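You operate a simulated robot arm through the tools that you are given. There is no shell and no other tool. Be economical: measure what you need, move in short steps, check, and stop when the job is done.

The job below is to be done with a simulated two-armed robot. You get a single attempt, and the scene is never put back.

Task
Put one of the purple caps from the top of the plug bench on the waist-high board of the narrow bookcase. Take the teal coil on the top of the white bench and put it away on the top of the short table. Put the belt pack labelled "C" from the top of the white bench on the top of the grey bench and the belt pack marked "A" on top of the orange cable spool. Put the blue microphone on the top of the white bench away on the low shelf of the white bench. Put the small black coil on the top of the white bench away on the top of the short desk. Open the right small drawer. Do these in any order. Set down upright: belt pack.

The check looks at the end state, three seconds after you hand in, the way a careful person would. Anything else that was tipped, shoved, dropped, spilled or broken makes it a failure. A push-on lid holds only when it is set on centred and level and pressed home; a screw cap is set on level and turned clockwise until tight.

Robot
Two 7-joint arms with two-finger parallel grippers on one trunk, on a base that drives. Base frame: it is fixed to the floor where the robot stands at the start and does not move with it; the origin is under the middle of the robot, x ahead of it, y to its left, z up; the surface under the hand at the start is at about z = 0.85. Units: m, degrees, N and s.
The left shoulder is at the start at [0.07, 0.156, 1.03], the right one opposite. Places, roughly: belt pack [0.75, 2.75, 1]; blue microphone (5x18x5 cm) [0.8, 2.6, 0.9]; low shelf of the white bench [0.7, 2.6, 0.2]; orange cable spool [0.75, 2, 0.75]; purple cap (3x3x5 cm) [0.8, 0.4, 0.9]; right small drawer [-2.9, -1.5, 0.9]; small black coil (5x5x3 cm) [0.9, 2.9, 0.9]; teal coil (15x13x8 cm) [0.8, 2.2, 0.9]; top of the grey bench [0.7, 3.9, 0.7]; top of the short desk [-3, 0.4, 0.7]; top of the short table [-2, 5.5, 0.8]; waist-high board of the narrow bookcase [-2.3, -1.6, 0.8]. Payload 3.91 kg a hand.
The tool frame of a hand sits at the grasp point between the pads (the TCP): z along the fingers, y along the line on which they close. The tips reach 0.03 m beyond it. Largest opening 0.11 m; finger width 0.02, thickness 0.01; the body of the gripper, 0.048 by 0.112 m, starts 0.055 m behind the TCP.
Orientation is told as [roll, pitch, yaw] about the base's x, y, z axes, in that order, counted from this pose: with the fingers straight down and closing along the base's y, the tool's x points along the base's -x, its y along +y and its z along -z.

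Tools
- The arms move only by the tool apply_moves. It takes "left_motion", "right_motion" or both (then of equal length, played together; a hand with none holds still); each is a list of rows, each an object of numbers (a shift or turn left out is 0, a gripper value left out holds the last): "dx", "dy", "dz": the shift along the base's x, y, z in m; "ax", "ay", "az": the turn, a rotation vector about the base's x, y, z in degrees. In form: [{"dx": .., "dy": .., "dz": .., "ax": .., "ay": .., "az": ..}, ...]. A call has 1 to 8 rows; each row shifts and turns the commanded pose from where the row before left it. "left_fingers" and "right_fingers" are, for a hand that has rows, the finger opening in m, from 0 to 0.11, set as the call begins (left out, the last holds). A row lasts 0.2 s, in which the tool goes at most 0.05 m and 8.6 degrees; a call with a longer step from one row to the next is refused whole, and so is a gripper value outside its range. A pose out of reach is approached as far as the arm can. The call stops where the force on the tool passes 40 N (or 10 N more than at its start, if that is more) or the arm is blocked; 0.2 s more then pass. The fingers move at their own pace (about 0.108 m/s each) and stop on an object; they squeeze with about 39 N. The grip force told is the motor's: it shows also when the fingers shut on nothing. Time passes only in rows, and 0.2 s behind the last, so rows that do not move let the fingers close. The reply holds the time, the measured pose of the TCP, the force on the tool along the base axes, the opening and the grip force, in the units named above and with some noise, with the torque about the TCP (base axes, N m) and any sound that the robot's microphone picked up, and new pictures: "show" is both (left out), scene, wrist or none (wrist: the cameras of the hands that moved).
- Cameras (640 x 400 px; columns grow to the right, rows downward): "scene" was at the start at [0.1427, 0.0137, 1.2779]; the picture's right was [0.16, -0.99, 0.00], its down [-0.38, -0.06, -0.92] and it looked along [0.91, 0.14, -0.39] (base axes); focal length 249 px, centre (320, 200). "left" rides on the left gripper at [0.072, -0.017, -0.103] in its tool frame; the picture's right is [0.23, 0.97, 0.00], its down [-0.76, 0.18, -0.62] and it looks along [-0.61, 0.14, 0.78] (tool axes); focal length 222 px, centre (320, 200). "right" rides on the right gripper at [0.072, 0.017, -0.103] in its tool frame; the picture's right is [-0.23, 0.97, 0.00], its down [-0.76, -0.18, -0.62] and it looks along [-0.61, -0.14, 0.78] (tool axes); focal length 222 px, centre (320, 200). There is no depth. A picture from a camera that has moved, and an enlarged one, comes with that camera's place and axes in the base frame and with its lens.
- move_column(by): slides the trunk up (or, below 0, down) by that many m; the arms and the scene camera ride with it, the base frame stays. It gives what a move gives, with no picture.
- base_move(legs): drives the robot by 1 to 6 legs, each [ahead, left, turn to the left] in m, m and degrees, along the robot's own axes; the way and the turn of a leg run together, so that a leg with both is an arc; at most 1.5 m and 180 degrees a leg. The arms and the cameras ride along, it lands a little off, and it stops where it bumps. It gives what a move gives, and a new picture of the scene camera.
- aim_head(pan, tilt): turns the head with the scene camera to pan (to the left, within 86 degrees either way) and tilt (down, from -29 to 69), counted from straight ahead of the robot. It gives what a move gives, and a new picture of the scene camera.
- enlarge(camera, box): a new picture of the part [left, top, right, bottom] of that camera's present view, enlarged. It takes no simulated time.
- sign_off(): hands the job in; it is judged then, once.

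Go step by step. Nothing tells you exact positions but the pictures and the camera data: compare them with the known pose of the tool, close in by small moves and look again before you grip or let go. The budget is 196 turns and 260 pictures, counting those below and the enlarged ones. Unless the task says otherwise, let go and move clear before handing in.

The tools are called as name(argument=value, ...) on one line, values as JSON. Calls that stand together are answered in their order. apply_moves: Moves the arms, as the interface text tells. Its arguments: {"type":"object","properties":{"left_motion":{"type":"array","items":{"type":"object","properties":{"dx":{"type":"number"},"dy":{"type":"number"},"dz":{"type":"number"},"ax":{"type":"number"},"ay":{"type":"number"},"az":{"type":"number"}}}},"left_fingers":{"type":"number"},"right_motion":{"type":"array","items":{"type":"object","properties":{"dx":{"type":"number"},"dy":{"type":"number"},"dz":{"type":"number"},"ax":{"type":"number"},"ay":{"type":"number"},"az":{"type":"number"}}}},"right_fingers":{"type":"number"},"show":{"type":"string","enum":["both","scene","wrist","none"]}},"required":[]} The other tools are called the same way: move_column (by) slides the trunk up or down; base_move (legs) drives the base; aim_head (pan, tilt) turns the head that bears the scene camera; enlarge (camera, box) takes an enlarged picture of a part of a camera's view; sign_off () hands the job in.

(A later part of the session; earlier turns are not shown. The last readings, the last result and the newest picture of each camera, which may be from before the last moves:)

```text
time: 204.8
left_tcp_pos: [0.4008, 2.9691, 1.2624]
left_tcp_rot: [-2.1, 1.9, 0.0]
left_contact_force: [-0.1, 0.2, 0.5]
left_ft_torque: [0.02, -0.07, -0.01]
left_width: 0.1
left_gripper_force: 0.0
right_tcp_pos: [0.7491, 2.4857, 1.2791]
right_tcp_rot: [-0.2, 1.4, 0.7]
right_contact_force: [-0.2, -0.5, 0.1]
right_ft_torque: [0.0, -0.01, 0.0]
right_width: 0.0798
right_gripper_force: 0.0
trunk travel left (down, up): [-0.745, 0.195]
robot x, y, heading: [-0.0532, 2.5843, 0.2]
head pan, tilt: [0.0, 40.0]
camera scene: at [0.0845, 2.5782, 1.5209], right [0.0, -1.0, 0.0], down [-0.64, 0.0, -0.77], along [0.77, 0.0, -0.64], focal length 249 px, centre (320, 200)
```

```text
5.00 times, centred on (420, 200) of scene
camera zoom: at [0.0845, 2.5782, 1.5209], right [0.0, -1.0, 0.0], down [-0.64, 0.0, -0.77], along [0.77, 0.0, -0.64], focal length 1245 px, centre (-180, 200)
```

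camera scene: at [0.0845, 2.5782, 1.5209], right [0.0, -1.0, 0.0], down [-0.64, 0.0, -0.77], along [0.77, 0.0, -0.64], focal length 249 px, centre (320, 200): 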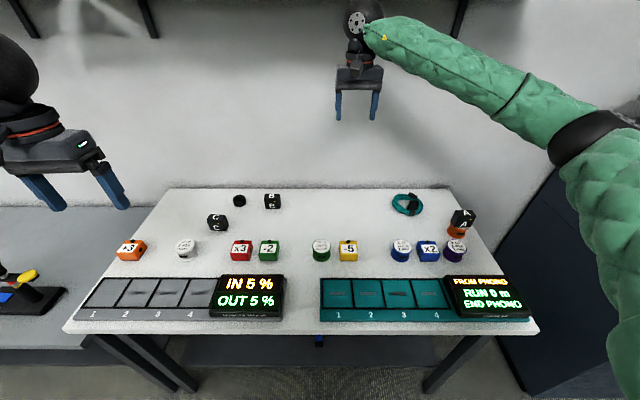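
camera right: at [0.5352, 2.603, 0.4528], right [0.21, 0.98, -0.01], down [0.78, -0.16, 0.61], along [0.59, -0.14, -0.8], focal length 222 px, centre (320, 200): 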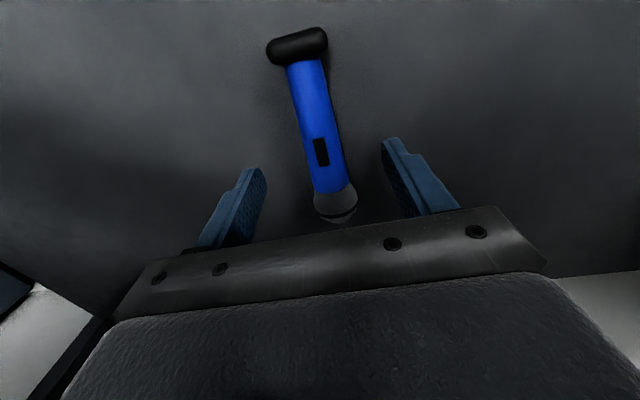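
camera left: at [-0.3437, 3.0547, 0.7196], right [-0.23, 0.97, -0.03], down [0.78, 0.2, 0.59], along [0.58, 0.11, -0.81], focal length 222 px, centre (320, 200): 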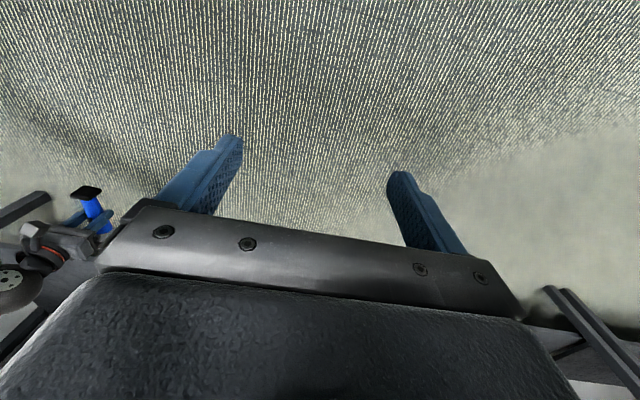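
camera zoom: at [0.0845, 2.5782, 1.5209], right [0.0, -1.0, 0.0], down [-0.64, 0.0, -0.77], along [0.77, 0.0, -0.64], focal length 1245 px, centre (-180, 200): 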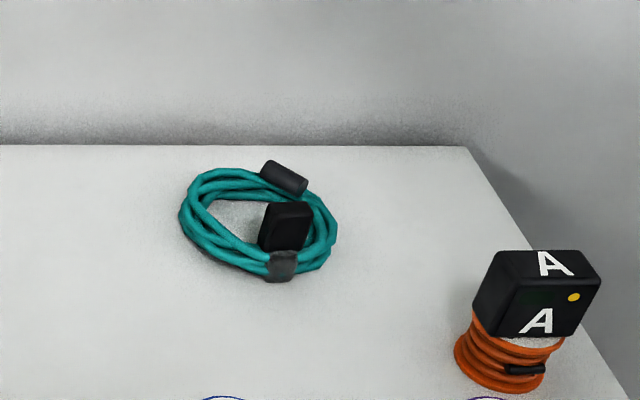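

The teal ring spans y 2.16–2.28, x 0.79–0.915; I will pinch its left rim at (0.86, 2.27), where the inside is free. I move the base slightly closer and the hand above it.

base_move(legs=[[0.04, -0.06, 0]])

apply_moves(right_motion=[{"dx": 0.02, "dy": -0.04}, {"dx": 0.02, "dy": -0.04, "dz": -0.02}, {"dx": 0.015, "dy": -0.035, "dz": -0.03}, {"dx": 0.015, "dy": -0.035, "dz": -0.03}, {"dz": -0.05}, {"dz": -0.05}, {"dz": -0.04}, {}], right_fingers=0.06)

```text
time: 205.9
left_tcp_pos: [0.442, 2.9104, 1.2612]
left_tcp_rot: [-1.9, 1.9, 0.0]
left_contact_force: [0.2, -0.7, -0.7]
left_ft_torque: [0.01, 0.01, -0.01]
left_width: 0.1
left_gripper_force: 0.1
right_tcp_pos: [0.7891, 2.4252, 1.2774]
right_tcp_rot: [-0.2, 1.4, 0.7]
right_contact_force: [0.3, -0.6, -0.5]
right_ft_torque: [0.02, -0.01, 0.03]
right_width: 0.0802
right_gripper_force: 0.1
trunk travel left (down, up): [-0.745, 0.195]
robot x, y, heading: [-0.0078, 2.5212, 0.4]
head pan, tilt: [0.0, 40.0]
camera scene: at [0.1254, 2.5175, 1.5208], right [0.0, -1.0, 0.0], down [-0.64, 0.0, -0.77], along [0.77, 0.0, -0.64], focal length 249 px, centre (320, 200)
```

scene: 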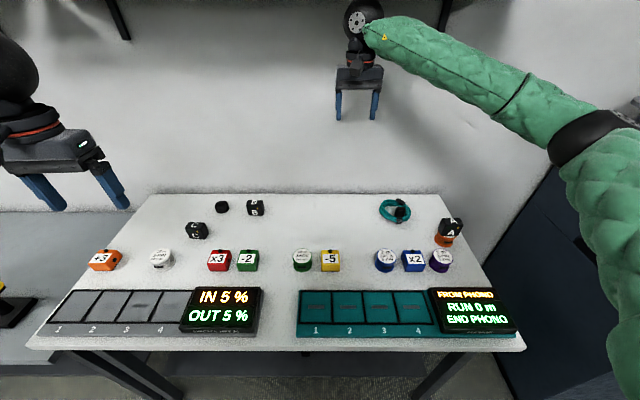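

```text
time: 207.7
left_tcp_pos: [0.4407, 2.9098, 1.262]
left_tcp_rot: [-2.1, 1.9, 0.0]
left_contact_force: [-0.6, -0.7, -0.7]
left_ft_torque: [-0.02, -0.03, -0.01]
left_width: 0.1001
left_gripper_force: 0.1
right_tcp_pos: [0.8584, 2.2773, 1.0581]
right_tcp_rot: [-0.2, 1.3, 0.8]
right_contact_force: [-0.3, 0.4, 0.6]
right_ft_torque: [0.03, 0.03, 0.01]
right_width: 0.06
right_gripper_force: 0.1
trunk travel left (down, up): [-0.745, 0.195]
robot x, y, heading: [-0.0135, 2.5188, 0.3]
head pan, tilt: [0.0, 40.0]
camera scene: at [0.1241, 2.5189, 1.5209], right [0.0, -1.0, 0.0], down [-0.64, 0.0, -0.77], along [0.77, 0.0, -0.64], focal length 249 px, centre (320, 200)
camera right: at [0.7894, 2.2928, 1.1626], right [0.22, 0.98, -0.01], down [0.78, -0.17, 0.61], along [0.59, -0.14, -0.8], focal length 222 px, centre (320, 200)
```

scene: 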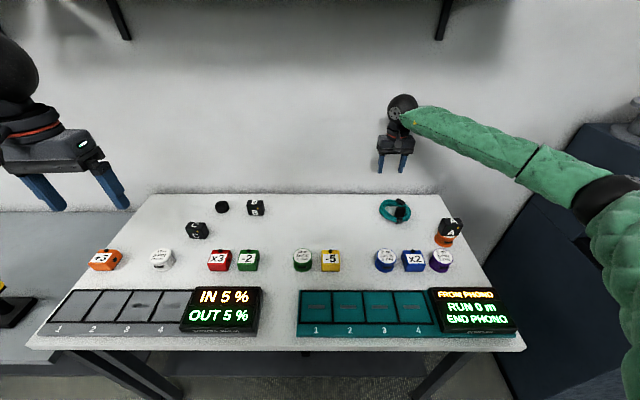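
right: 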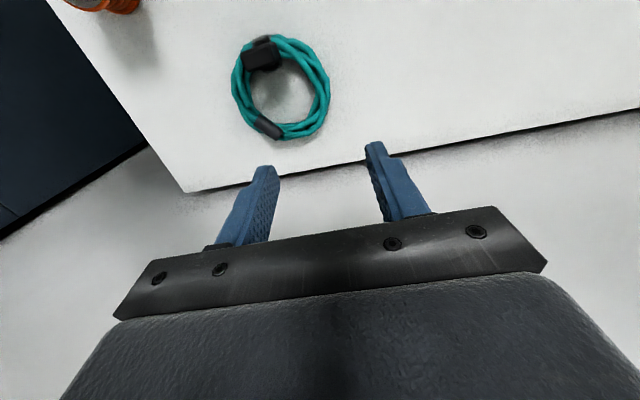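

Rim confirmed at (0.843, 2.275). I lower with the inner finger inside the ring.

apply_moves(right_motion=[{"dx": -0.014, "dy": -0.002, "dz": -0.04}, {"dz": -0.045}, {"dz": -0.045}, {"dz": -0.03}, {}], show="wrist")

```text
time: 208.9
left_tcp_pos: [0.4389, 2.9107, 1.2633]
left_tcp_rot: [-2.1, 1.9, 0.0]
left_contact_force: [-0.3, -0.5, -0.1]
left_ft_torque: [0.0, 0.03, 0.01]
left_width: 0.1001
left_gripper_force: 0.0
right_tcp_pos: [0.8433, 2.2735, 0.8987]
right_tcp_rot: [-0.2, 1.3, 0.8]
right_contact_force: [0.0, 0.4, -0.9]
right_ft_torque: [0.02, 0.04, 0.05]
right_width: 0.0599
right_gripper_force: 0.0
trunk travel left (down, up): [-0.745, 0.195]
robot x, y, heading: [-0.01, 2.5174, 0.2]
head pan, tilt: [0.0, 40.0]
camera right: at [0.7742, 2.2902, 1.0024], right [0.21, 0.98, -0.01], down [0.78, -0.17, 0.61], along [0.59, -0.14, -0.8], focal length 222 px, centre (320, 200)
```

right: 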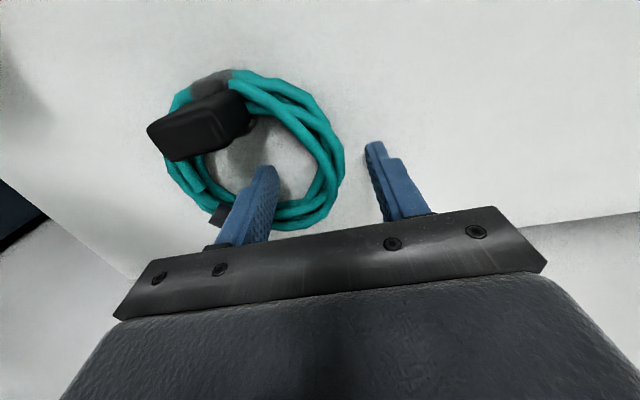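

apply_moves(right_motion=[{"dz": -0.018}, {}], show="none")

apply_moves(right_motion=[{}, {}, {}, {}, {"dz": 0.02}, {"dz": 0.04}, {"dz": 0.04}], right_fingers=0.0, show="both")

```text
time: 209.5
left_tcp_pos: [0.4415, 2.9105, 1.2625]
left_tcp_rot: [-2.0, 1.9, 0.0]
left_contact_force: [0.1, 0.2, 0.9]
left_ft_torque: [-0.02, -0.02, 0.04]
left_width: 0.0998
left_gripper_force: 0.1
right_tcp_pos: [0.844, 2.2739, 0.8805]
right_tcp_rot: [-0.2, 1.2, 0.7]
right_contact_force: [0.9, -0.7, 1.9]
right_ft_torque: [0.05, -0.01, -0.02]
right_width: 0.0599
right_gripper_force: 0.0
trunk travel left (down, up): [-0.745, 0.195]
robot x, y, heading: [-0.0101, 2.5174, 0.2]
head pan, tilt: [0.0, 40.0]
```

```text
time: 211.1
left_tcp_pos: [0.4402, 2.9115, 1.2622]
left_tcp_rot: [-1.9, 1.9, 0.0]
left_contact_force: [-0.3, 0.4, -0.1]
left_ft_torque: [0.0, 0.01, 0.0]
left_width: 0.0998
left_gripper_force: 0.1
right_tcp_pos: [0.8446, 2.2724, 0.9799]
right_tcp_rot: [-0.3, 1.3, 0.7]
right_contact_force: [-0.3, -0.2, -2.4]
right_ft_torque: [0.06, -0.03, -0.03]
right_width: 0.0321
right_gripper_force: 39.0
trunk travel left (down, up): [-0.745, 0.195]
robot x, y, heading: [-0.011, 2.5194, 0.3]
head pan, tilt: [0.0, 40.0]
camera scene: at [0.1242, 2.5188, 1.5208], right [0.0, -1.0, 0.0], down [-0.64, 0.0, -0.77], along [0.77, 0.0, -0.64], focal length 249 px, centre (320, 200)
camera right: at [0.7742, 2.2901, 1.0846], right [0.21, 0.98, -0.01], down [0.78, -0.17, 0.61], along [0.59, -0.14, -0.8], focal length 222 px, centre (320, 200)
```

scene: 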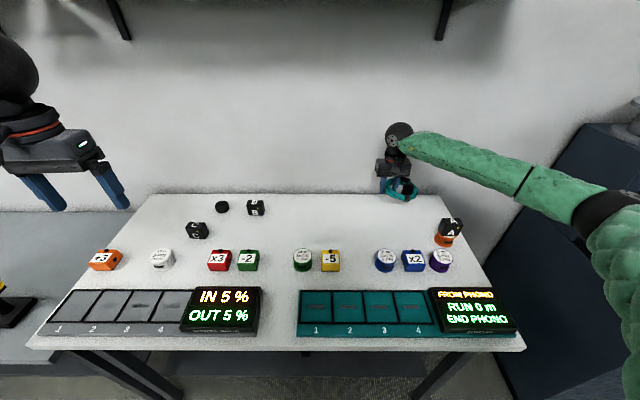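
right: 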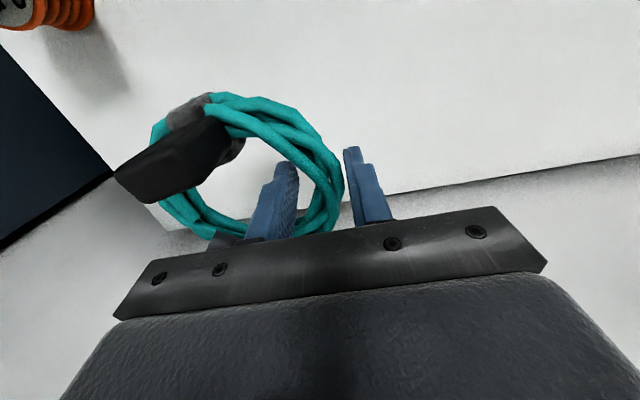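

The teal coil is held. I lift and draw it in, and bring the left hand over pack C.

apply_moves(right_motion=[{"dz": 0.045}, {"dz": 0.045}, {"dz": 0.045}, {"dz": 0.045}, {"dz": 0.045}, {"dx": -0.04, "dz": 0.02}, {"dx": -0.045}, {"dx": -0.045}], left_motion=[{"dx": 0.04, "dy": 0.007}, {"dx": 0.04, "dy": 0.007}, {"dx": 0.04, "dy": 0.007}, {"dx": 0.04, "dy": 0.007}, {"dx": 0.04, "dy": 0.008, "dz": -0.02}, {"dx": 0.03, "dy": 0.008, "dz": -0.03}, {"dx": 0.03, "dz": -0.03, "ax": 1, "ay": -1}, {"dx": 0.02, "dz": -0.03, "ax": 1, "ay": -1}])

```text
time: 212.9
left_tcp_pos: [0.7214, 2.9567, 1.1522]
left_tcp_rot: [0.1, -0.1, 0.1]
left_contact_force: [-0.7, -0.4, -0.2]
left_ft_torque: [-0.01, -0.03, 0.04]
left_width: 0.0999
left_gripper_force: 0.0
right_tcp_pos: [0.716, 2.2748, 1.2258]
right_tcp_rot: [-0.4, 1.4, 0.8]
right_contact_force: [-0.4, 0.3, -1.9]
right_ft_torque: [0.08, -0.01, -0.05]
right_width: 0.0319
right_gripper_force: 39.3
trunk travel left (down, up): [-0.745, 0.195]
robot x, y, heading: [-0.0113, 2.5185, 0.4]
head pan, tilt: [0.0, 40.0]
camera scene: at [0.1243, 2.5187, 1.521], right [0.0, -1.0, 0.0], down [-0.64, 0.0, -0.77], along [0.77, 0.0, -0.64], focal length 249 px, centre (320, 200)
camera right: at [0.6457, 2.2909, 1.3296], right [0.21, 0.98, -0.01], down [0.78, -0.16, 0.61], along [0.59, -0.14, -0.8], focal length 222 px, centre (320, 200)
camera left: at [0.6475, 2.9394, 1.2567], right [-0.23, 0.97, 0.0], down [0.76, 0.18, 0.62], along [0.61, 0.14, -0.78], focal length 222 px, centre (320, 200)
```

scene: 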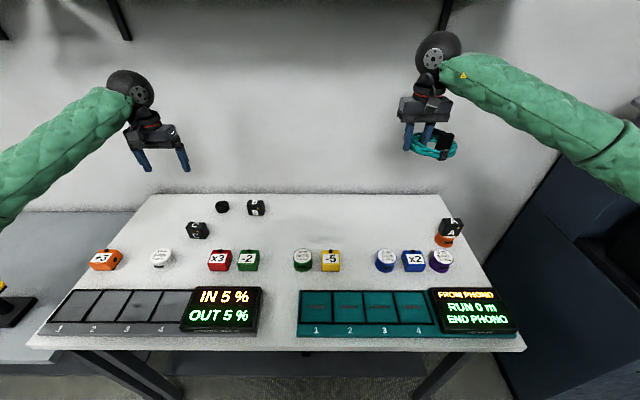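
right: 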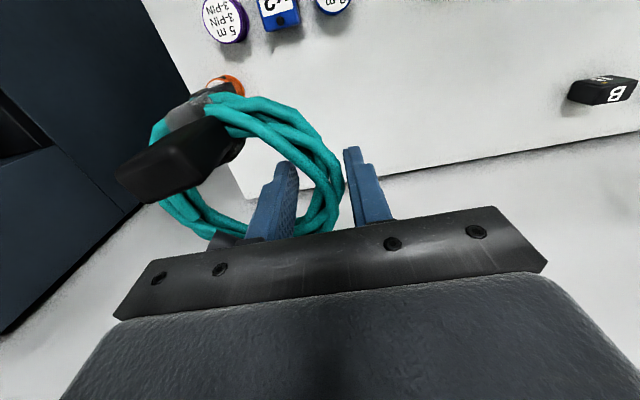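
left: 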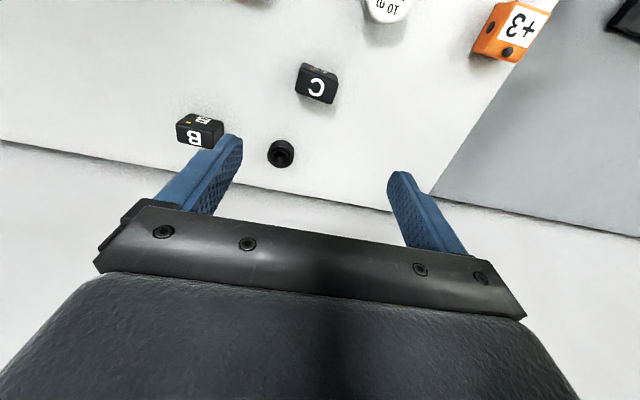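

Pack C is at (0.722, 2.951), black coil at (0.855, 2.91). I lower the left hand around C.

apply_moves(left_motion=[{"dy": -0.006, "dz": -0.045}, {"dz": -0.045}, {"dz": -0.045}, {"dz": -0.045}, {"dz": -0.045}, {"dz": -0.025}, {}], show="wrist")

```text
time: 214.5
left_tcp_pos: [0.7211, 2.9483, 0.9025]
left_tcp_rot: [0.0, -0.1, -0.1]
left_contact_force: [-0.2, 0.2, 0.5]
left_ft_torque: [-0.04, -0.02, 0.01]
left_width: 0.0999
left_gripper_force: 0.1
right_tcp_pos: [0.716, 2.2735, 1.2251]
right_tcp_rot: [-0.2, 1.3, 0.6]
right_contact_force: [0.8, -0.7, -2.4]
right_ft_torque: [0.09, 0.0, -0.03]
right_width: 0.0321
right_gripper_force: 38.9
trunk travel left (down, up): [-0.745, 0.195]
robot x, y, heading: [-0.0139, 2.5187, 0.2]
head pan, tilt: [0.0, 40.0]
camera left: at [0.6482, 2.932, 1.0062], right [-0.23, 0.97, 0.0], down [0.76, 0.18, 0.62], along [0.61, 0.14, -0.78], focal length 222 px, centre (320, 200)
```

left: 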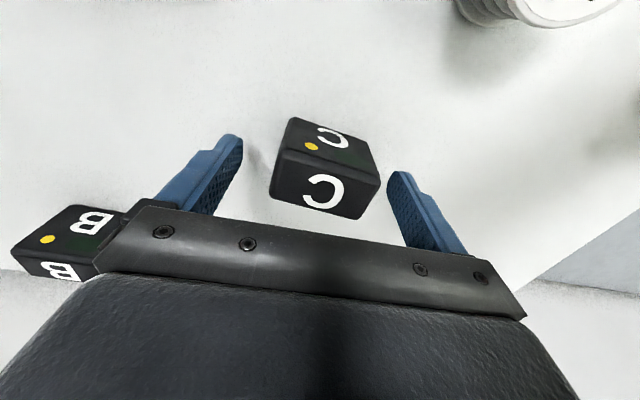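

apply_moves(left_motion=[{"dz": -0.016}, {}], show="none")

apply_moves(left_motion=[{}, {}, {}, {}, {"dz": 0.02}, {"dz": 0.04}, {"dz": 0.04}], left_fingers=0.0, show="wrist")

```text
time: 215.1
left_tcp_pos: [0.7216, 2.9487, 0.8877]
left_tcp_rot: [-0.1, -0.2, 0.0]
left_contact_force: [-0.5, 0.5, -0.6]
left_ft_torque: [0.01, -0.01, -0.02]
left_width: 0.1
left_gripper_force: 0.1
right_tcp_pos: [0.7154, 2.2735, 1.2248]
right_tcp_rot: [-0.2, 1.3, 0.7]
right_contact_force: [0.1, -0.1, -1.6]
right_ft_torque: [0.1, -0.01, 0.0]
right_width: 0.032
right_gripper_force: 38.7
trunk travel left (down, up): [-0.745, 0.195]
robot x, y, heading: [-0.0088, 2.5226, 0.1]
head pan, tilt: [0.0, 40.0]
```

```text
time: 216.7
left_tcp_pos: [0.7212, 2.9488, 0.9854]
left_tcp_rot: [0.1, -0.1, 0.0]
left_contact_force: [0.7, -0.2, -1.6]
left_ft_torque: [-0.01, 0.0, -0.02]
left_width: 0.0605
left_gripper_force: 39.1
right_tcp_pos: [0.716, 2.2744, 1.2248]
right_tcp_rot: [-0.2, 1.3, 0.6]
right_contact_force: [-0.2, -0.4, -2.7]
right_ft_torque: [0.11, -0.02, -0.03]
right_width: 0.0321
right_gripper_force: 39.0
trunk travel left (down, up): [-0.745, 0.195]
robot x, y, heading: [-0.0133, 2.5188, 0.0]
head pan, tilt: [0.0, 40.0]
camera left: at [0.6473, 2.932, 1.0894], right [-0.23, 0.97, 0.0], down [0.76, 0.18, 0.62], along [0.61, 0.14, -0.78], focal length 222 px, centre (320, 200)
```

left: 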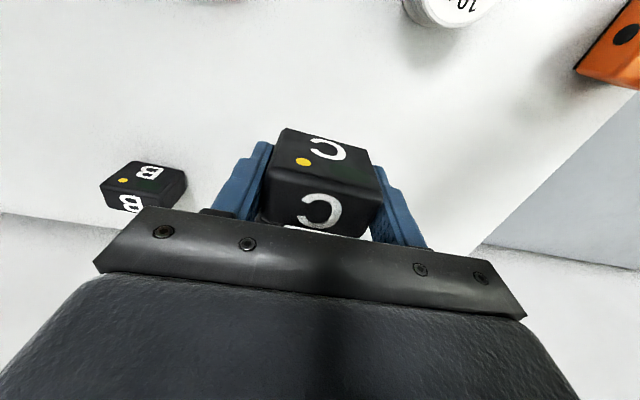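

Pack C is held. I lift, draw both hands in, back off and slide left to see the grey bench.

apply_moves(left_motion=[{"dz": 0.05}, {"dz": 0.05}, {"dz": 0.05}, {"dz": 0.05}, {"dx": -0.045}, {"dx": -0.045}, {"dx": -0.045}], right_motion=[{}, {}, {"dz": 0.03}, {"dz": 0.02}, {"dx": -0.045}, {"dx": -0.045}, {"dx": -0.045}], show="none")

base_move(legs=[[-0.4, 0, 0], [0, 1.05, 0]])

aim_head(pan=0, tilt=35)

```text
time: 218.3
left_tcp_pos: [0.586, 2.9482, 1.189]
left_tcp_rot: [0.0, -0.2, 0.0]
left_contact_force: [-1.0, 0.0, -1.6]
left_ft_torque: [0.02, -0.06, 0.01]
left_width: 0.0605
left_gripper_force: 38.3
right_tcp_pos: [0.5797, 2.2713, 1.2743]
right_tcp_rot: [-0.2, 1.2, 0.6]
right_contact_force: [-1.3, 0.2, -1.6]
right_ft_torque: [0.1, -0.03, 0.01]
right_width: 0.032
right_gripper_force: 39.0
trunk travel left (down, up): [-0.745, 0.195]
robot x, y, heading: [-0.0156, 2.5189, 0.1]
head pan, tilt: [0.0, 40.0]
```

```text
time: 225.8
left_tcp_pos: [0.1853, 3.9948, 1.1875]
left_tcp_rot: [0.0, -0.1, -0.1]
left_contact_force: [-0.1, 0.5, -1.7]
left_ft_torque: [0.03, 0.01, 0.0]
left_width: 0.06
left_gripper_force: 39.2
right_tcp_pos: [0.1777, 3.3209, 1.2742]
right_tcp_rot: [-0.2, 1.3, 0.5]
right_contact_force: [0.2, -0.4, -1.0]
right_ft_torque: [0.12, 0.0, 0.03]
right_width: 0.032
right_gripper_force: 39.3
trunk travel left (down, up): [-0.745, 0.195]
robot x, y, heading: [-0.4158, 3.5655, -0.1]
head pan, tilt: [0.0, 40.0]
camera scene: at [-0.2793, 3.5663, 1.5208], right [0.0, -1.0, 0.0], down [-0.64, 0.0, -0.77], along [0.77, 0.0, -0.64], focal length 249 px, centre (320, 200)
```

scene: 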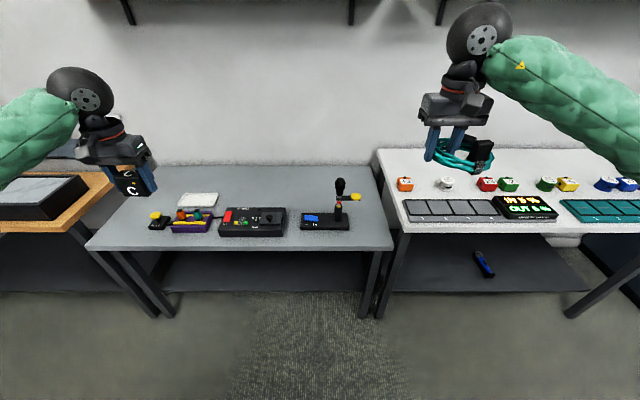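

```text
time: 226.4
left_tcp_pos: [0.1843, 3.9952, 1.1869]
left_tcp_rot: [0.0, -0.1, -0.2]
left_contact_force: [0.3, 0.2, -1.6]
left_ft_torque: [0.0, 0.0, -0.01]
left_width: 0.0597
left_gripper_force: 39.2
right_tcp_pos: [0.1782, 3.32, 1.2724]
right_tcp_rot: [-0.3, 1.4, 0.5]
right_contact_force: [0.0, -0.1, -1.9]
right_ft_torque: [0.08, 0.0, 0.0]
right_width: 0.0319
right_gripper_force: 39.4
trunk travel left (down, up): [-0.745, 0.195]
robot x, y, heading: [-0.4189, 3.5678, -0.0]
head pan, tilt: [0.0, 35.0]
camera scene: at [-0.2763, 3.5665, 1.5283], right [0.0, -1.0, 0.0], down [-0.57, 0.0, -0.82], along [0.82, 0.0, -0.57], focal length 249 px, centre (320, 200)
```

scene: 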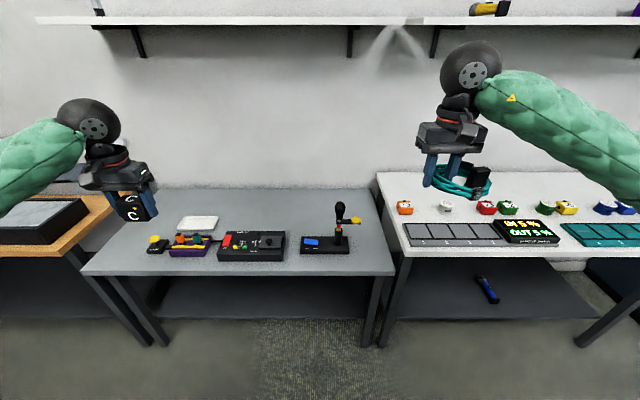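

The grey bench has free space behind the black console, around (0.77, 3.75). I move up to it.

base_move(legs=[[0.37, -0.08, 0]])

move_column(by=-0.1)

aim_head(pan=10, tilt=42)

```text
time: 228.8
left_tcp_pos: [0.5483, 3.9203, 1.1858]
left_tcp_rot: [0.0, 0.1, 0.2]
left_contact_force: [0.5, -0.2, -2.0]
left_ft_torque: [-0.03, 0.01, 0.01]
left_width: 0.0594
left_gripper_force: 39.1
right_tcp_pos: [0.546, 3.2462, 1.2728]
right_tcp_rot: [-0.1, 1.4, 1.0]
right_contact_force: [0.1, -0.1, -2.2]
right_ft_torque: [0.1, 0.01, 0.02]
right_width: 0.0316
right_gripper_force: 39.2
trunk travel left (down, up): [-0.745, 0.195]
robot x, y, heading: [-0.0479, 3.4899, 0.6]
head pan, tilt: [0.0, 35.0]
camera scene: at [0.0907, 3.4882, 1.5284], right [0.01, -1.0, 0.0], down [-0.57, 0.0, -0.82], along [0.82, 0.01, -0.57], focal length 249 px, centre (320, 200)
```

scene: 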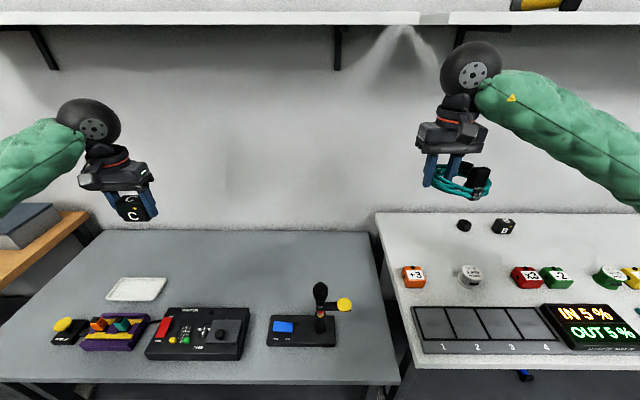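

```text
time: 230.2
left_tcp_pos: [0.5479, 3.92, 1.0881]
left_tcp_rot: [0.0, -0.1, 0.1]
left_contact_force: [-0.6, -0.8, -2.1]
left_ft_torque: [0.0, 0.03, 0.03]
left_width: 0.0596
left_gripper_force: 38.7
right_tcp_pos: [0.5449, 3.2448, 1.1747]
right_tcp_rot: [-0.2, 1.4, 0.9]
right_contact_force: [-0.8, 0.4, -3.0]
right_ft_torque: [0.07, 0.0, 0.01]
right_width: 0.0318
right_gripper_force: 39.1
trunk travel left (down, up): [-0.645, 0.295]
robot x, y, heading: [-0.049, 3.4898, 0.2]
head pan, tilt: [0.0, 35.0]
```

```text
time: 230.9
left_tcp_pos: [0.5483, 3.9217, 1.0859]
left_tcp_rot: [0.0, 0.0, 0.2]
left_contact_force: [0.1, 0.6, -0.8]
left_ft_torque: [-0.01, -0.02, 0.04]
left_width: 0.0594
left_gripper_force: 39.5
right_tcp_pos: [0.5467, 3.2442, 1.1729]
right_tcp_rot: [-0.3, 1.3, 0.9]
right_contact_force: [-0.5, 0.7, -2.0]
right_ft_torque: [0.11, 0.03, -0.01]
right_width: 0.0316
right_gripper_force: 39.2
trunk travel left (down, up): [-0.645, 0.295]
robot x, y, heading: [-0.0482, 3.4862, 0.3]
head pan, tilt: [10.0, 42.0]
camera scene: at [0.0847, 3.5027, 1.4179], right [0.18, -0.98, 0.0], down [-0.66, -0.12, -0.74], along [0.73, 0.13, -0.67], focal length 249 px, centre (320, 200)
```

scene: 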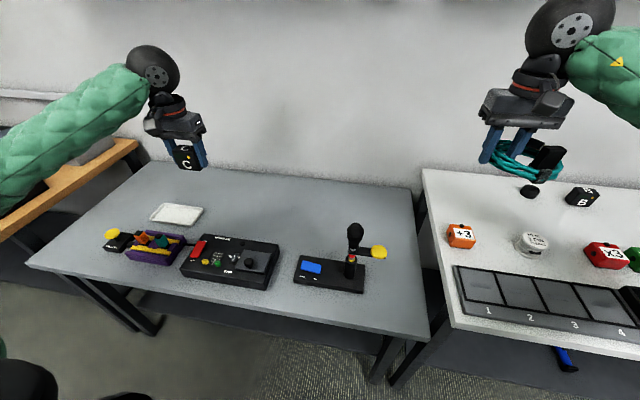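

I aim for the free spot at (0.75, 3.80), behind the console.

apply_moves(left_motion=[{"dx": 0.03, "dy": -0.02}, {"dx": 0.035, "dy": -0.02}, {"dx": 0.035, "dy": -0.02}, {"dx": 0.035, "dy": -0.02}, {"dx": 0.035, "dy": -0.02}, {"dx": 0.03, "dy": -0.02, "dz": -0.02}, {"dz": -0.045}, {"dz": -0.045}])

```text
time: 232.7
left_tcp_pos: [0.7506, 3.7989, 0.9763]
left_tcp_rot: [0.0, 0.0, 0.2]
left_contact_force: [-0.2, -0.3, -1.7]
left_ft_torque: [0.01, -0.04, 0.02]
left_width: 0.0596
left_gripper_force: 38.8
right_tcp_pos: [0.5474, 3.2435, 1.1736]
right_tcp_rot: [-0.2, 1.4, 0.9]
right_contact_force: [0.1, 0.9, -2.2]
right_ft_torque: [0.1, 0.02, 0.0]
right_width: 0.0317
right_gripper_force: 39.1
trunk travel left (down, up): [-0.645, 0.295]
robot x, y, heading: [-0.0493, 3.4902, 0.4]
head pan, tilt: [10.0, 42.0]
camera scene: at [0.0858, 3.5024, 1.4178], right [0.18, -0.98, 0.0], down [-0.66, -0.12, -0.74], along [0.73, 0.13, -0.67], focal length 249 px, centre (320, 200)
camera left: at [0.6775, 3.7825, 1.0791], right [-0.23, 0.97, 0.0], down [0.76, 0.18, 0.62], along [0.61, 0.14, -0.78], focal length 222 px, centre (320, 200)
```

scene: 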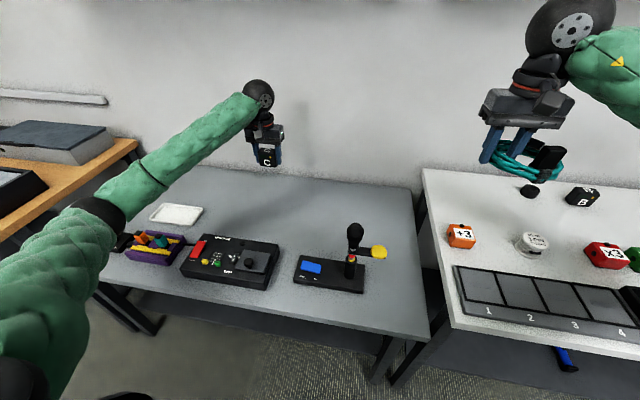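
left: 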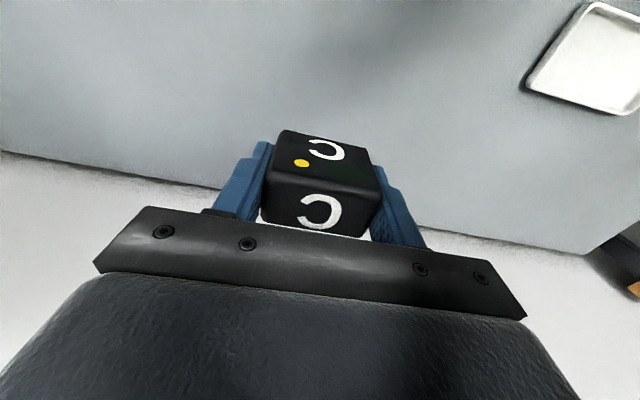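

apply_moves(left_motion=[{"dz": -0.04}, {"dz": -0.04}, {"dz": -0.04}, {"dz": -0.03}, {}])

```text
time: 233.9
left_tcp_pos: [0.7495, 3.801, 0.825]
left_tcp_rot: [0.0, -0.1, 0.2]
left_contact_force: [-0.4, 0.1, -1.9]
left_ft_torque: [0.01, 0.0, -0.01]
left_width: 0.0596
left_gripper_force: 39.7
right_tcp_pos: [0.5453, 3.2446, 1.1729]
right_tcp_rot: [-0.2, 1.3, 0.9]
right_contact_force: [0.0, 0.5, -2.0]
right_ft_torque: [0.09, 0.01, 0.02]
right_width: 0.0318
right_gripper_force: 39.1
trunk travel left (down, up): [-0.645, 0.295]
robot x, y, heading: [-0.0497, 3.4903, 0.3]
head pan, tilt: [10.0, 42.0]
camera scene: at [0.0842, 3.5025, 1.4179], right [0.18, -0.98, 0.0], down [-0.66, -0.12, -0.74], along [0.73, 0.13, -0.67], focal length 249 px, centre (320, 200)
camera left: at [0.6756, 3.7831, 0.9302], right [-0.23, 0.97, 0.0], down [0.76, 0.18, 0.62], along [0.61, 0.14, -0.78], focal length 222 px, centre (320, 200)
```

scene: 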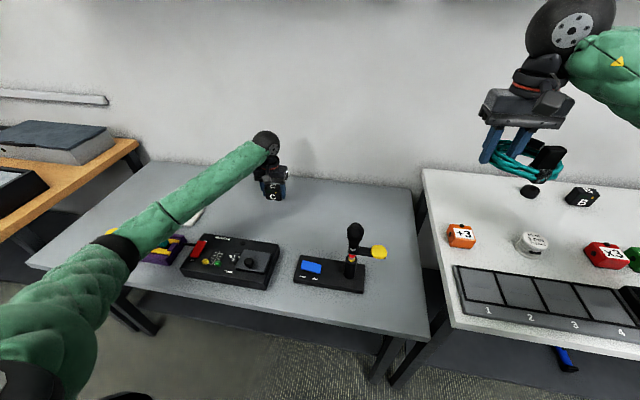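
left: 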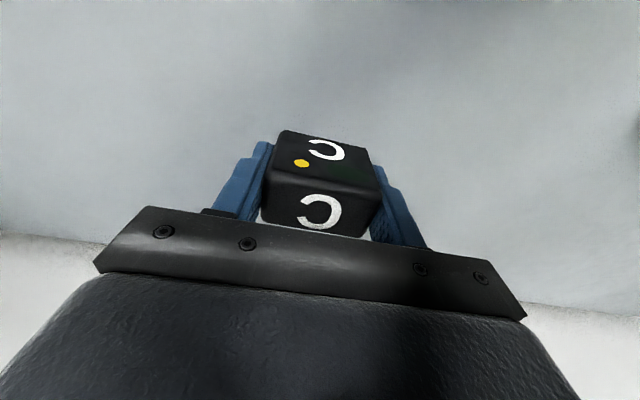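

To keep the elbow well above the bench items, I raise the trunk 0.1 and lower the hand relative to it.

move_column(by=0.1)

apply_moves(left_motion=[{"dz": -0.04}, {"dz": -0.04}, {"dz": -0.03}, {"dz": -0.015}, {"dz": -0.008}, {}], show="none")

enlarge(camera="scene", box=[200, 130, 360, 230])

```text
time: 235.2
left_tcp_pos: [0.7492, 3.8, 0.9264]
left_tcp_rot: [-0.1, 0.0, 0.2]
left_contact_force: [0.3, 0.2, -1.8]
left_ft_torque: [0.02, -0.04, -0.04]
left_width: 0.0598
left_gripper_force: 38.7
right_tcp_pos: [0.5467, 3.244, 1.2737]
right_tcp_rot: [-0.2, 1.3, 0.9]
right_contact_force: [-0.4, 0.8, -1.4]
right_ft_torque: [0.09, 0.01, -0.02]
right_width: 0.0319
right_gripper_force: 39.4
trunk travel left (down, up): [-0.745, 0.195]
robot x, y, heading: [-0.0486, 3.4865, 0.5]
head pan, tilt: [10.0, 42.0]
```

```text
time: 236.6
left_tcp_pos: [0.7492, 3.7997, 0.7929]
left_tcp_rot: [0.0, 0.0, 0.1]
left_contact_force: [0.1, 0.5, -1.2]
left_ft_torque: [0.0, 0.03, 0.0]
left_width: 0.0598
left_gripper_force: 38.6
right_tcp_pos: [0.5468, 3.2443, 1.2742]
right_tcp_rot: [-0.2, 1.2, 0.9]
right_contact_force: [-0.1, 0.6, -1.4]
right_ft_torque: [0.06, -0.01, -0.03]
right_width: 0.0322
right_gripper_force: 39.1
trunk travel left (down, up): [-0.745, 0.195]
robot x, y, heading: [-0.0513, 3.488, 0.6]
head pan, tilt: [10.0, 42.0]
```

```text
4.00 times, centred on (280, 180) of scene
camera zoom: at [0.0847, 3.5026, 1.5179], right [0.18, -0.98, 0.0], down [-0.66, -0.12, -0.74], along [0.73, 0.13, -0.67], focal length 996 px, centre (480, 280)
```

zoom: 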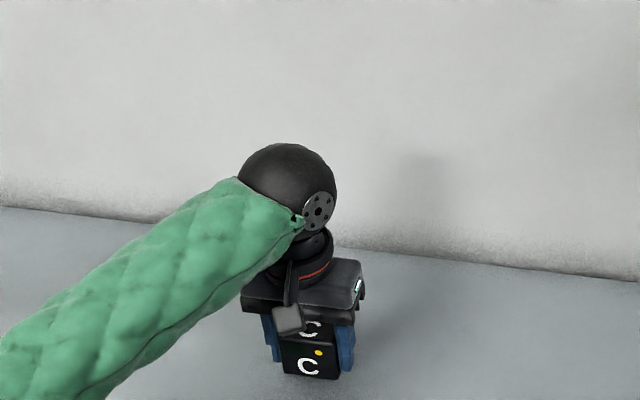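

No contact yet. I go on down in small steps.

apply_moves(left_motion=[{"dz": -0.008}, {"dz": -0.006}, {"dz": -0.005}, {"dz": -0.005}, {"dz": -0.004}, {}], show="none")

```text
time: 237.7
left_tcp_pos: [0.7505, 3.8003, 0.7765]
left_tcp_rot: [-0.1, -0.6, 0.3]
left_contact_force: [-8.8, -1.3, 25.6]
left_ft_torque: [0.35, 0.6, 0.12]
left_width: 0.0594
left_gripper_force: 39.4
right_tcp_pos: [0.5461, 3.2448, 1.2745]
right_tcp_rot: [-0.2, 1.4, 0.9]
right_contact_force: [0.2, 1.4, -1.7]
right_ft_torque: [0.08, 0.02, 0.0]
right_width: 0.0315
right_gripper_force: 38.8
trunk travel left (down, up): [-0.745, 0.195]
robot x, y, heading: [-0.0545, 3.4893, 0.3]
head pan, tilt: [10.0, 42.0]
stopped in row 5 (left hand): the force on the tool passed its limit at 46 N (the readings are from after the stop); the commanded pose is now the measured one
```

Contact at z=0.7765. I ease off, release and lift.

apply_moves(left_motion=[{"dz": 0.002}, {}], show="none")

apply_moves(left_motion=[{}, {}, {"dz": 0.03}, {"dz": 0.04}, {"dz": 0.05}, {"dz": 0.05}, {"dz": 0.05}, {"dz": 0.05}], left_fingers=0.1)

```text
time: 238.3
left_tcp_pos: [0.7514, 3.8, 0.775]
left_tcp_rot: [0.0, -0.6, 0.3]
left_contact_force: [6.2, -0.1, 18.3]
left_ft_torque: [0.13, -0.08, -0.06]
left_width: 0.0595
left_gripper_force: 38.6
right_tcp_pos: [0.5457, 3.2438, 1.2747]
right_tcp_rot: [-0.2, 1.3, 0.9]
right_contact_force: [0.1, 0.2, -2.5]
right_ft_torque: [0.1, -0.02, 0.01]
right_width: 0.0319
right_gripper_force: 38.3
trunk travel left (down, up): [-0.745, 0.195]
robot x, y, heading: [-0.0431, 3.487, 0.4]
head pan, tilt: [10.0, 42.0]
```

```text
time: 240.1
left_tcp_pos: [0.7502, 3.8005, 1.0448]
left_tcp_rot: [0.0, -0.4, 0.2]
left_contact_force: [0.2, -0.4, 0.0]
left_ft_torque: [0.0, -0.02, 0.0]
left_width: 0.0999
left_gripper_force: 0.0
right_tcp_pos: [0.5452, 3.2453, 1.2741]
right_tcp_rot: [-0.1, 1.3, 0.9]
right_contact_force: [0.8, -0.7, -1.9]
right_ft_torque: [0.12, -0.04, 0.01]
right_width: 0.0317
right_gripper_force: 38.8
trunk travel left (down, up): [-0.745, 0.195]
robot x, y, heading: [-0.048, 3.4858, 0.3]
head pan, tilt: [10.0, 42.0]
camera scene: at [0.0835, 3.5023, 1.5178], right [0.18, -0.98, 0.0], down [-0.66, -0.12, -0.74], along [0.73, 0.13, -0.67], focal length 249 px, centre (320, 200)
camera left: at [0.6767, 3.7844, 1.1483], right [-0.23, 0.97, 0.0], down [0.76, 0.18, 0.63], along [0.61, 0.14, -0.78], focal length 222 px, centre (320, 200)
```

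scene: 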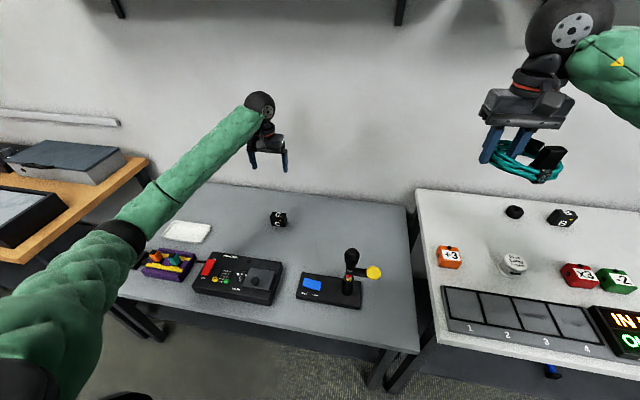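
left: 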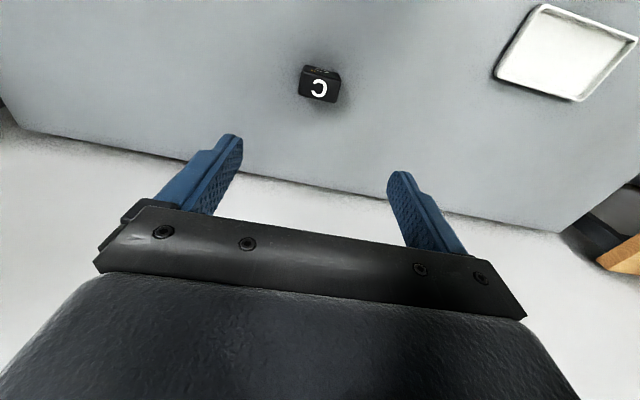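

Pack C stands upright on the grey bench. Now back to the white bench for the black coil with the left hand.

apply_moves(left_motion=[{"dz": 0.05}, {"dz": 0.05}, {"dz": 0.03, "dx": -0.03}, {"dx": -0.045}, {"dx": -0.045}], show="none")

base_move(legs=[[-0.35, 0, 0], [0, -0.86, 0], [0.37, 0, 0]])

apply_moves(left_motion=[{"dx": 0.045}, {"dx": 0.045}, {"dx": 0.04, "dz": -0.02}, {"dx": 0.04, "dz": -0.02}, {"dx": 0.03, "dz": -0.03}, {"dz": -0.03}], left_fingers=0.08)

```text
time: 241.3
left_tcp_pos: [0.6299, 3.7997, 1.1738]
left_tcp_rot: [-0.1, -0.4, 0.2]
left_contact_force: [-0.3, 0.1, 0.2]
left_ft_torque: [-0.01, -0.01, 0.0]
left_width: 0.1
left_gripper_force: 0.1
right_tcp_pos: [0.5448, 3.2438, 1.2734]
right_tcp_rot: [-0.2, 1.3, 0.9]
right_contact_force: [-0.6, 0.2, -0.9]
right_ft_torque: [0.1, -0.03, 0.0]
right_width: 0.032
right_gripper_force: 39.2
trunk travel left (down, up): [-0.745, 0.195]
robot x, y, heading: [-0.0505, 3.4895, 0.2]
head pan, tilt: [10.0, 42.0]
```

```text
time: 249.8
left_tcp_pos: [0.6646, 2.9275, 1.1727]
left_tcp_rot: [0.0, -0.2, 0.0]
left_contact_force: [1.2, -0.1, -0.5]
left_ft_torque: [-0.02, 0.01, 0.01]
left_width: 0.1
left_gripper_force: 0.0
right_tcp_pos: [0.5771, 2.3735, 1.2744]
right_tcp_rot: [-0.2, 1.4, 0.6]
right_contact_force: [0.4, -0.5, -1.8]
right_ft_torque: [0.08, 0.04, -0.01]
right_width: 0.0316
right_gripper_force: 38.6
trunk travel left (down, up): [-0.745, 0.195]
robot x, y, heading: [-0.0195, 2.6243, 0.2]
head pan, tilt: [10.0, 42.0]
camera scene: at [0.1157, 2.6342, 1.5179], right [0.17, -0.98, 0.0], down [-0.66, -0.12, -0.74], along [0.73, 0.13, -0.67], focal length 249 px, centre (320, 200)
```

scene: 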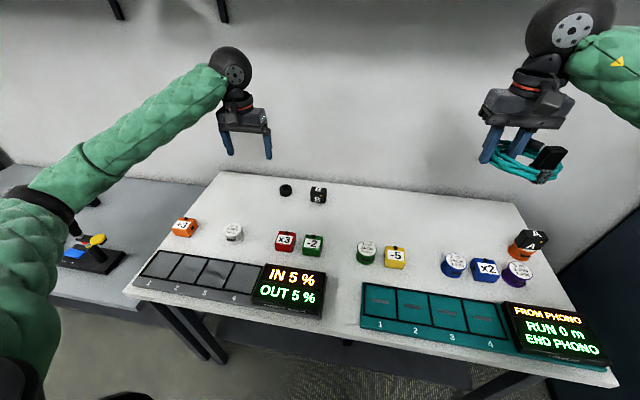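

```text
time: 251.2
left_tcp_pos: [0.8625, 2.9309, 1.0724]
left_tcp_rot: [-0.1, -0.4, -0.2]
left_contact_force: [-0.7, 0.2, -0.7]
left_ft_torque: [0.01, 0.0, 0.01]
left_width: 0.08
left_gripper_force: 0.1
right_tcp_pos: [0.5754, 2.3733, 1.2747]
right_tcp_rot: [-0.3, 1.2, 0.6]
right_contact_force: [0.0, 0.5, -1.9]
right_ft_torque: [0.12, 0.0, -0.02]
right_width: 0.0314
right_gripper_force: 39.3
trunk travel left (down, up): [-0.745, 0.195]
robot x, y, heading: [-0.0229, 2.6219, 0.1]
head pan, tilt: [10.0, 42.0]
camera scene: at [0.1153, 2.6349, 1.518], right [0.17, -0.98, 0.0], down [-0.66, -0.12, -0.74], along [0.73, 0.13, -0.67], focal length 249 px, centre (320, 200)
camera left: at [0.7901, 2.9138, 1.1764], right [-0.23, 0.97, 0.0], down [0.76, 0.18, 0.63], along [0.61, 0.14, -0.78], focal length 222 px, centre (320, 200)
```

scene: 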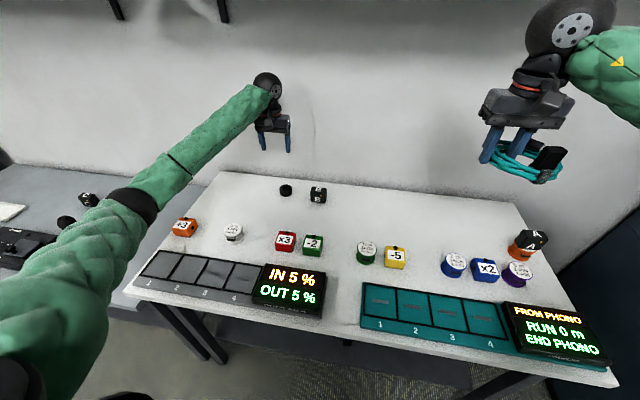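
left: 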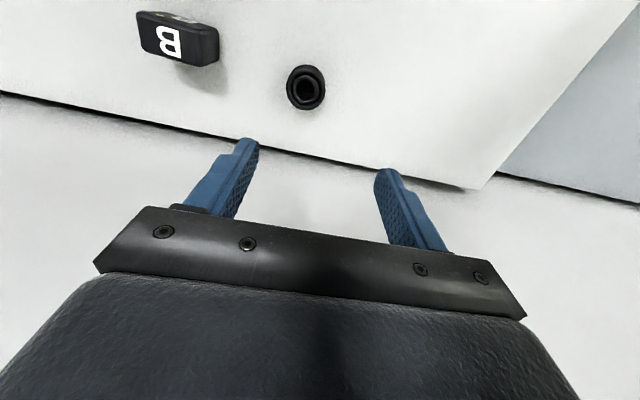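

The black coil is at (0.858, 2.909). I lower onto it.

apply_moves(left_motion=[{"dx": -0.004, "dy": -0.022}, {"dz": -0.045}, {"dz": -0.045}, {"dz": -0.045}, {"dz": -0.035}, {}], show="wrist")

```text
time: 252.6
left_tcp_pos: [0.8605, 2.9076, 0.904]
left_tcp_rot: [0.0, -0.4, -0.2]
left_contact_force: [-0.1, -0.7, 0.0]
left_ft_torque: [-0.02, 0.0, 0.02]
left_width: 0.0795
left_gripper_force: 0.1
right_tcp_pos: [0.575, 2.3731, 1.2748]
right_tcp_rot: [-0.2, 1.3, 0.7]
right_contact_force: [-0.6, -0.8, -1.3]
right_ft_torque: [0.14, -0.02, 0.01]
right_width: 0.0317
right_gripper_force: 39.3
trunk travel left (down, up): [-0.745, 0.195]
robot x, y, heading: [-0.0172, 2.6211, -0.1]
head pan, tilt: [10.0, 42.0]
camera left: at [0.786, 2.8904, 1.0078], right [-0.23, 0.97, 0.0], down [0.76, 0.18, 0.63], along [0.61, 0.14, -0.78], focal length 222 px, centre (320, 200)
```

left: 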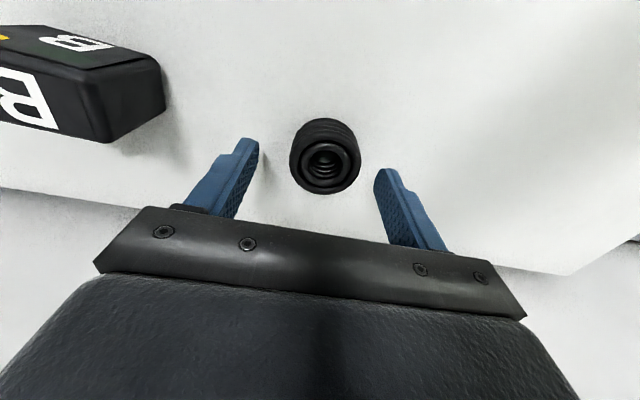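

apply_moves(left_motion=[{"dx": -0.004, "dy": 0.003, "dz": -0.022}, {}], show="none")

apply_moves(left_motion=[{}, {}, {}, {}, {"dz": 0.02}, {"dz": 0.04}, {"dz": 0.04}], left_fingers=0.0, show="wrist")

```text
time: 253.2
left_tcp_pos: [0.8548, 2.9106, 0.8825]
left_tcp_rot: [0.0, -0.4, -0.1]
left_contact_force: [0.7, 0.3, 0.1]
left_ft_torque: [-0.02, 0.02, 0.03]
left_width: 0.0799
left_gripper_force: 0.0
right_tcp_pos: [0.5748, 2.3728, 1.2739]
right_tcp_rot: [-0.2, 1.4, 0.6]
right_contact_force: [0.3, 0.5, -1.0]
right_ft_torque: [0.11, -0.03, 0.01]
right_width: 0.0314
right_gripper_force: 39.0
trunk travel left (down, up): [-0.745, 0.195]
robot x, y, heading: [-0.0193, 2.6202, 0.1]
head pan, tilt: [10.0, 42.0]
```

```text
time: 254.8
left_tcp_pos: [0.8554, 2.9089, 0.9825]
left_tcp_rot: [0.0, -0.3, -0.1]
left_contact_force: [0.9, 0.6, 0.1]
left_ft_torque: [0.02, 0.0, 0.0]
left_width: 0.0478
left_gripper_force: 38.4
right_tcp_pos: [0.5752, 2.3734, 1.2743]
right_tcp_rot: [-0.2, 1.3, 0.6]
right_contact_force: [-0.8, -1.0, -2.1]
right_ft_torque: [0.07, -0.03, -0.01]
right_width: 0.0313
right_gripper_force: 38.9
trunk travel left (down, up): [-0.745, 0.195]
robot x, y, heading: [-0.0178, 2.6218, 0.1]
head pan, tilt: [10.0, 42.0]
camera left: at [0.7811, 2.8927, 1.0858], right [-0.23, 0.97, 0.0], down [0.76, 0.18, 0.63], along [0.61, 0.14, -0.78], focal length 222 px, centre (320, 200)
```

left: 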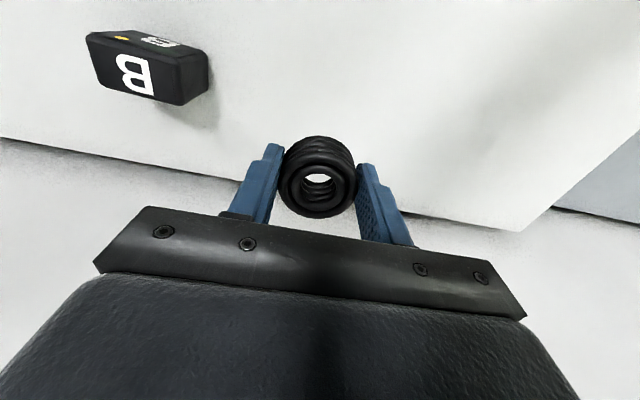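

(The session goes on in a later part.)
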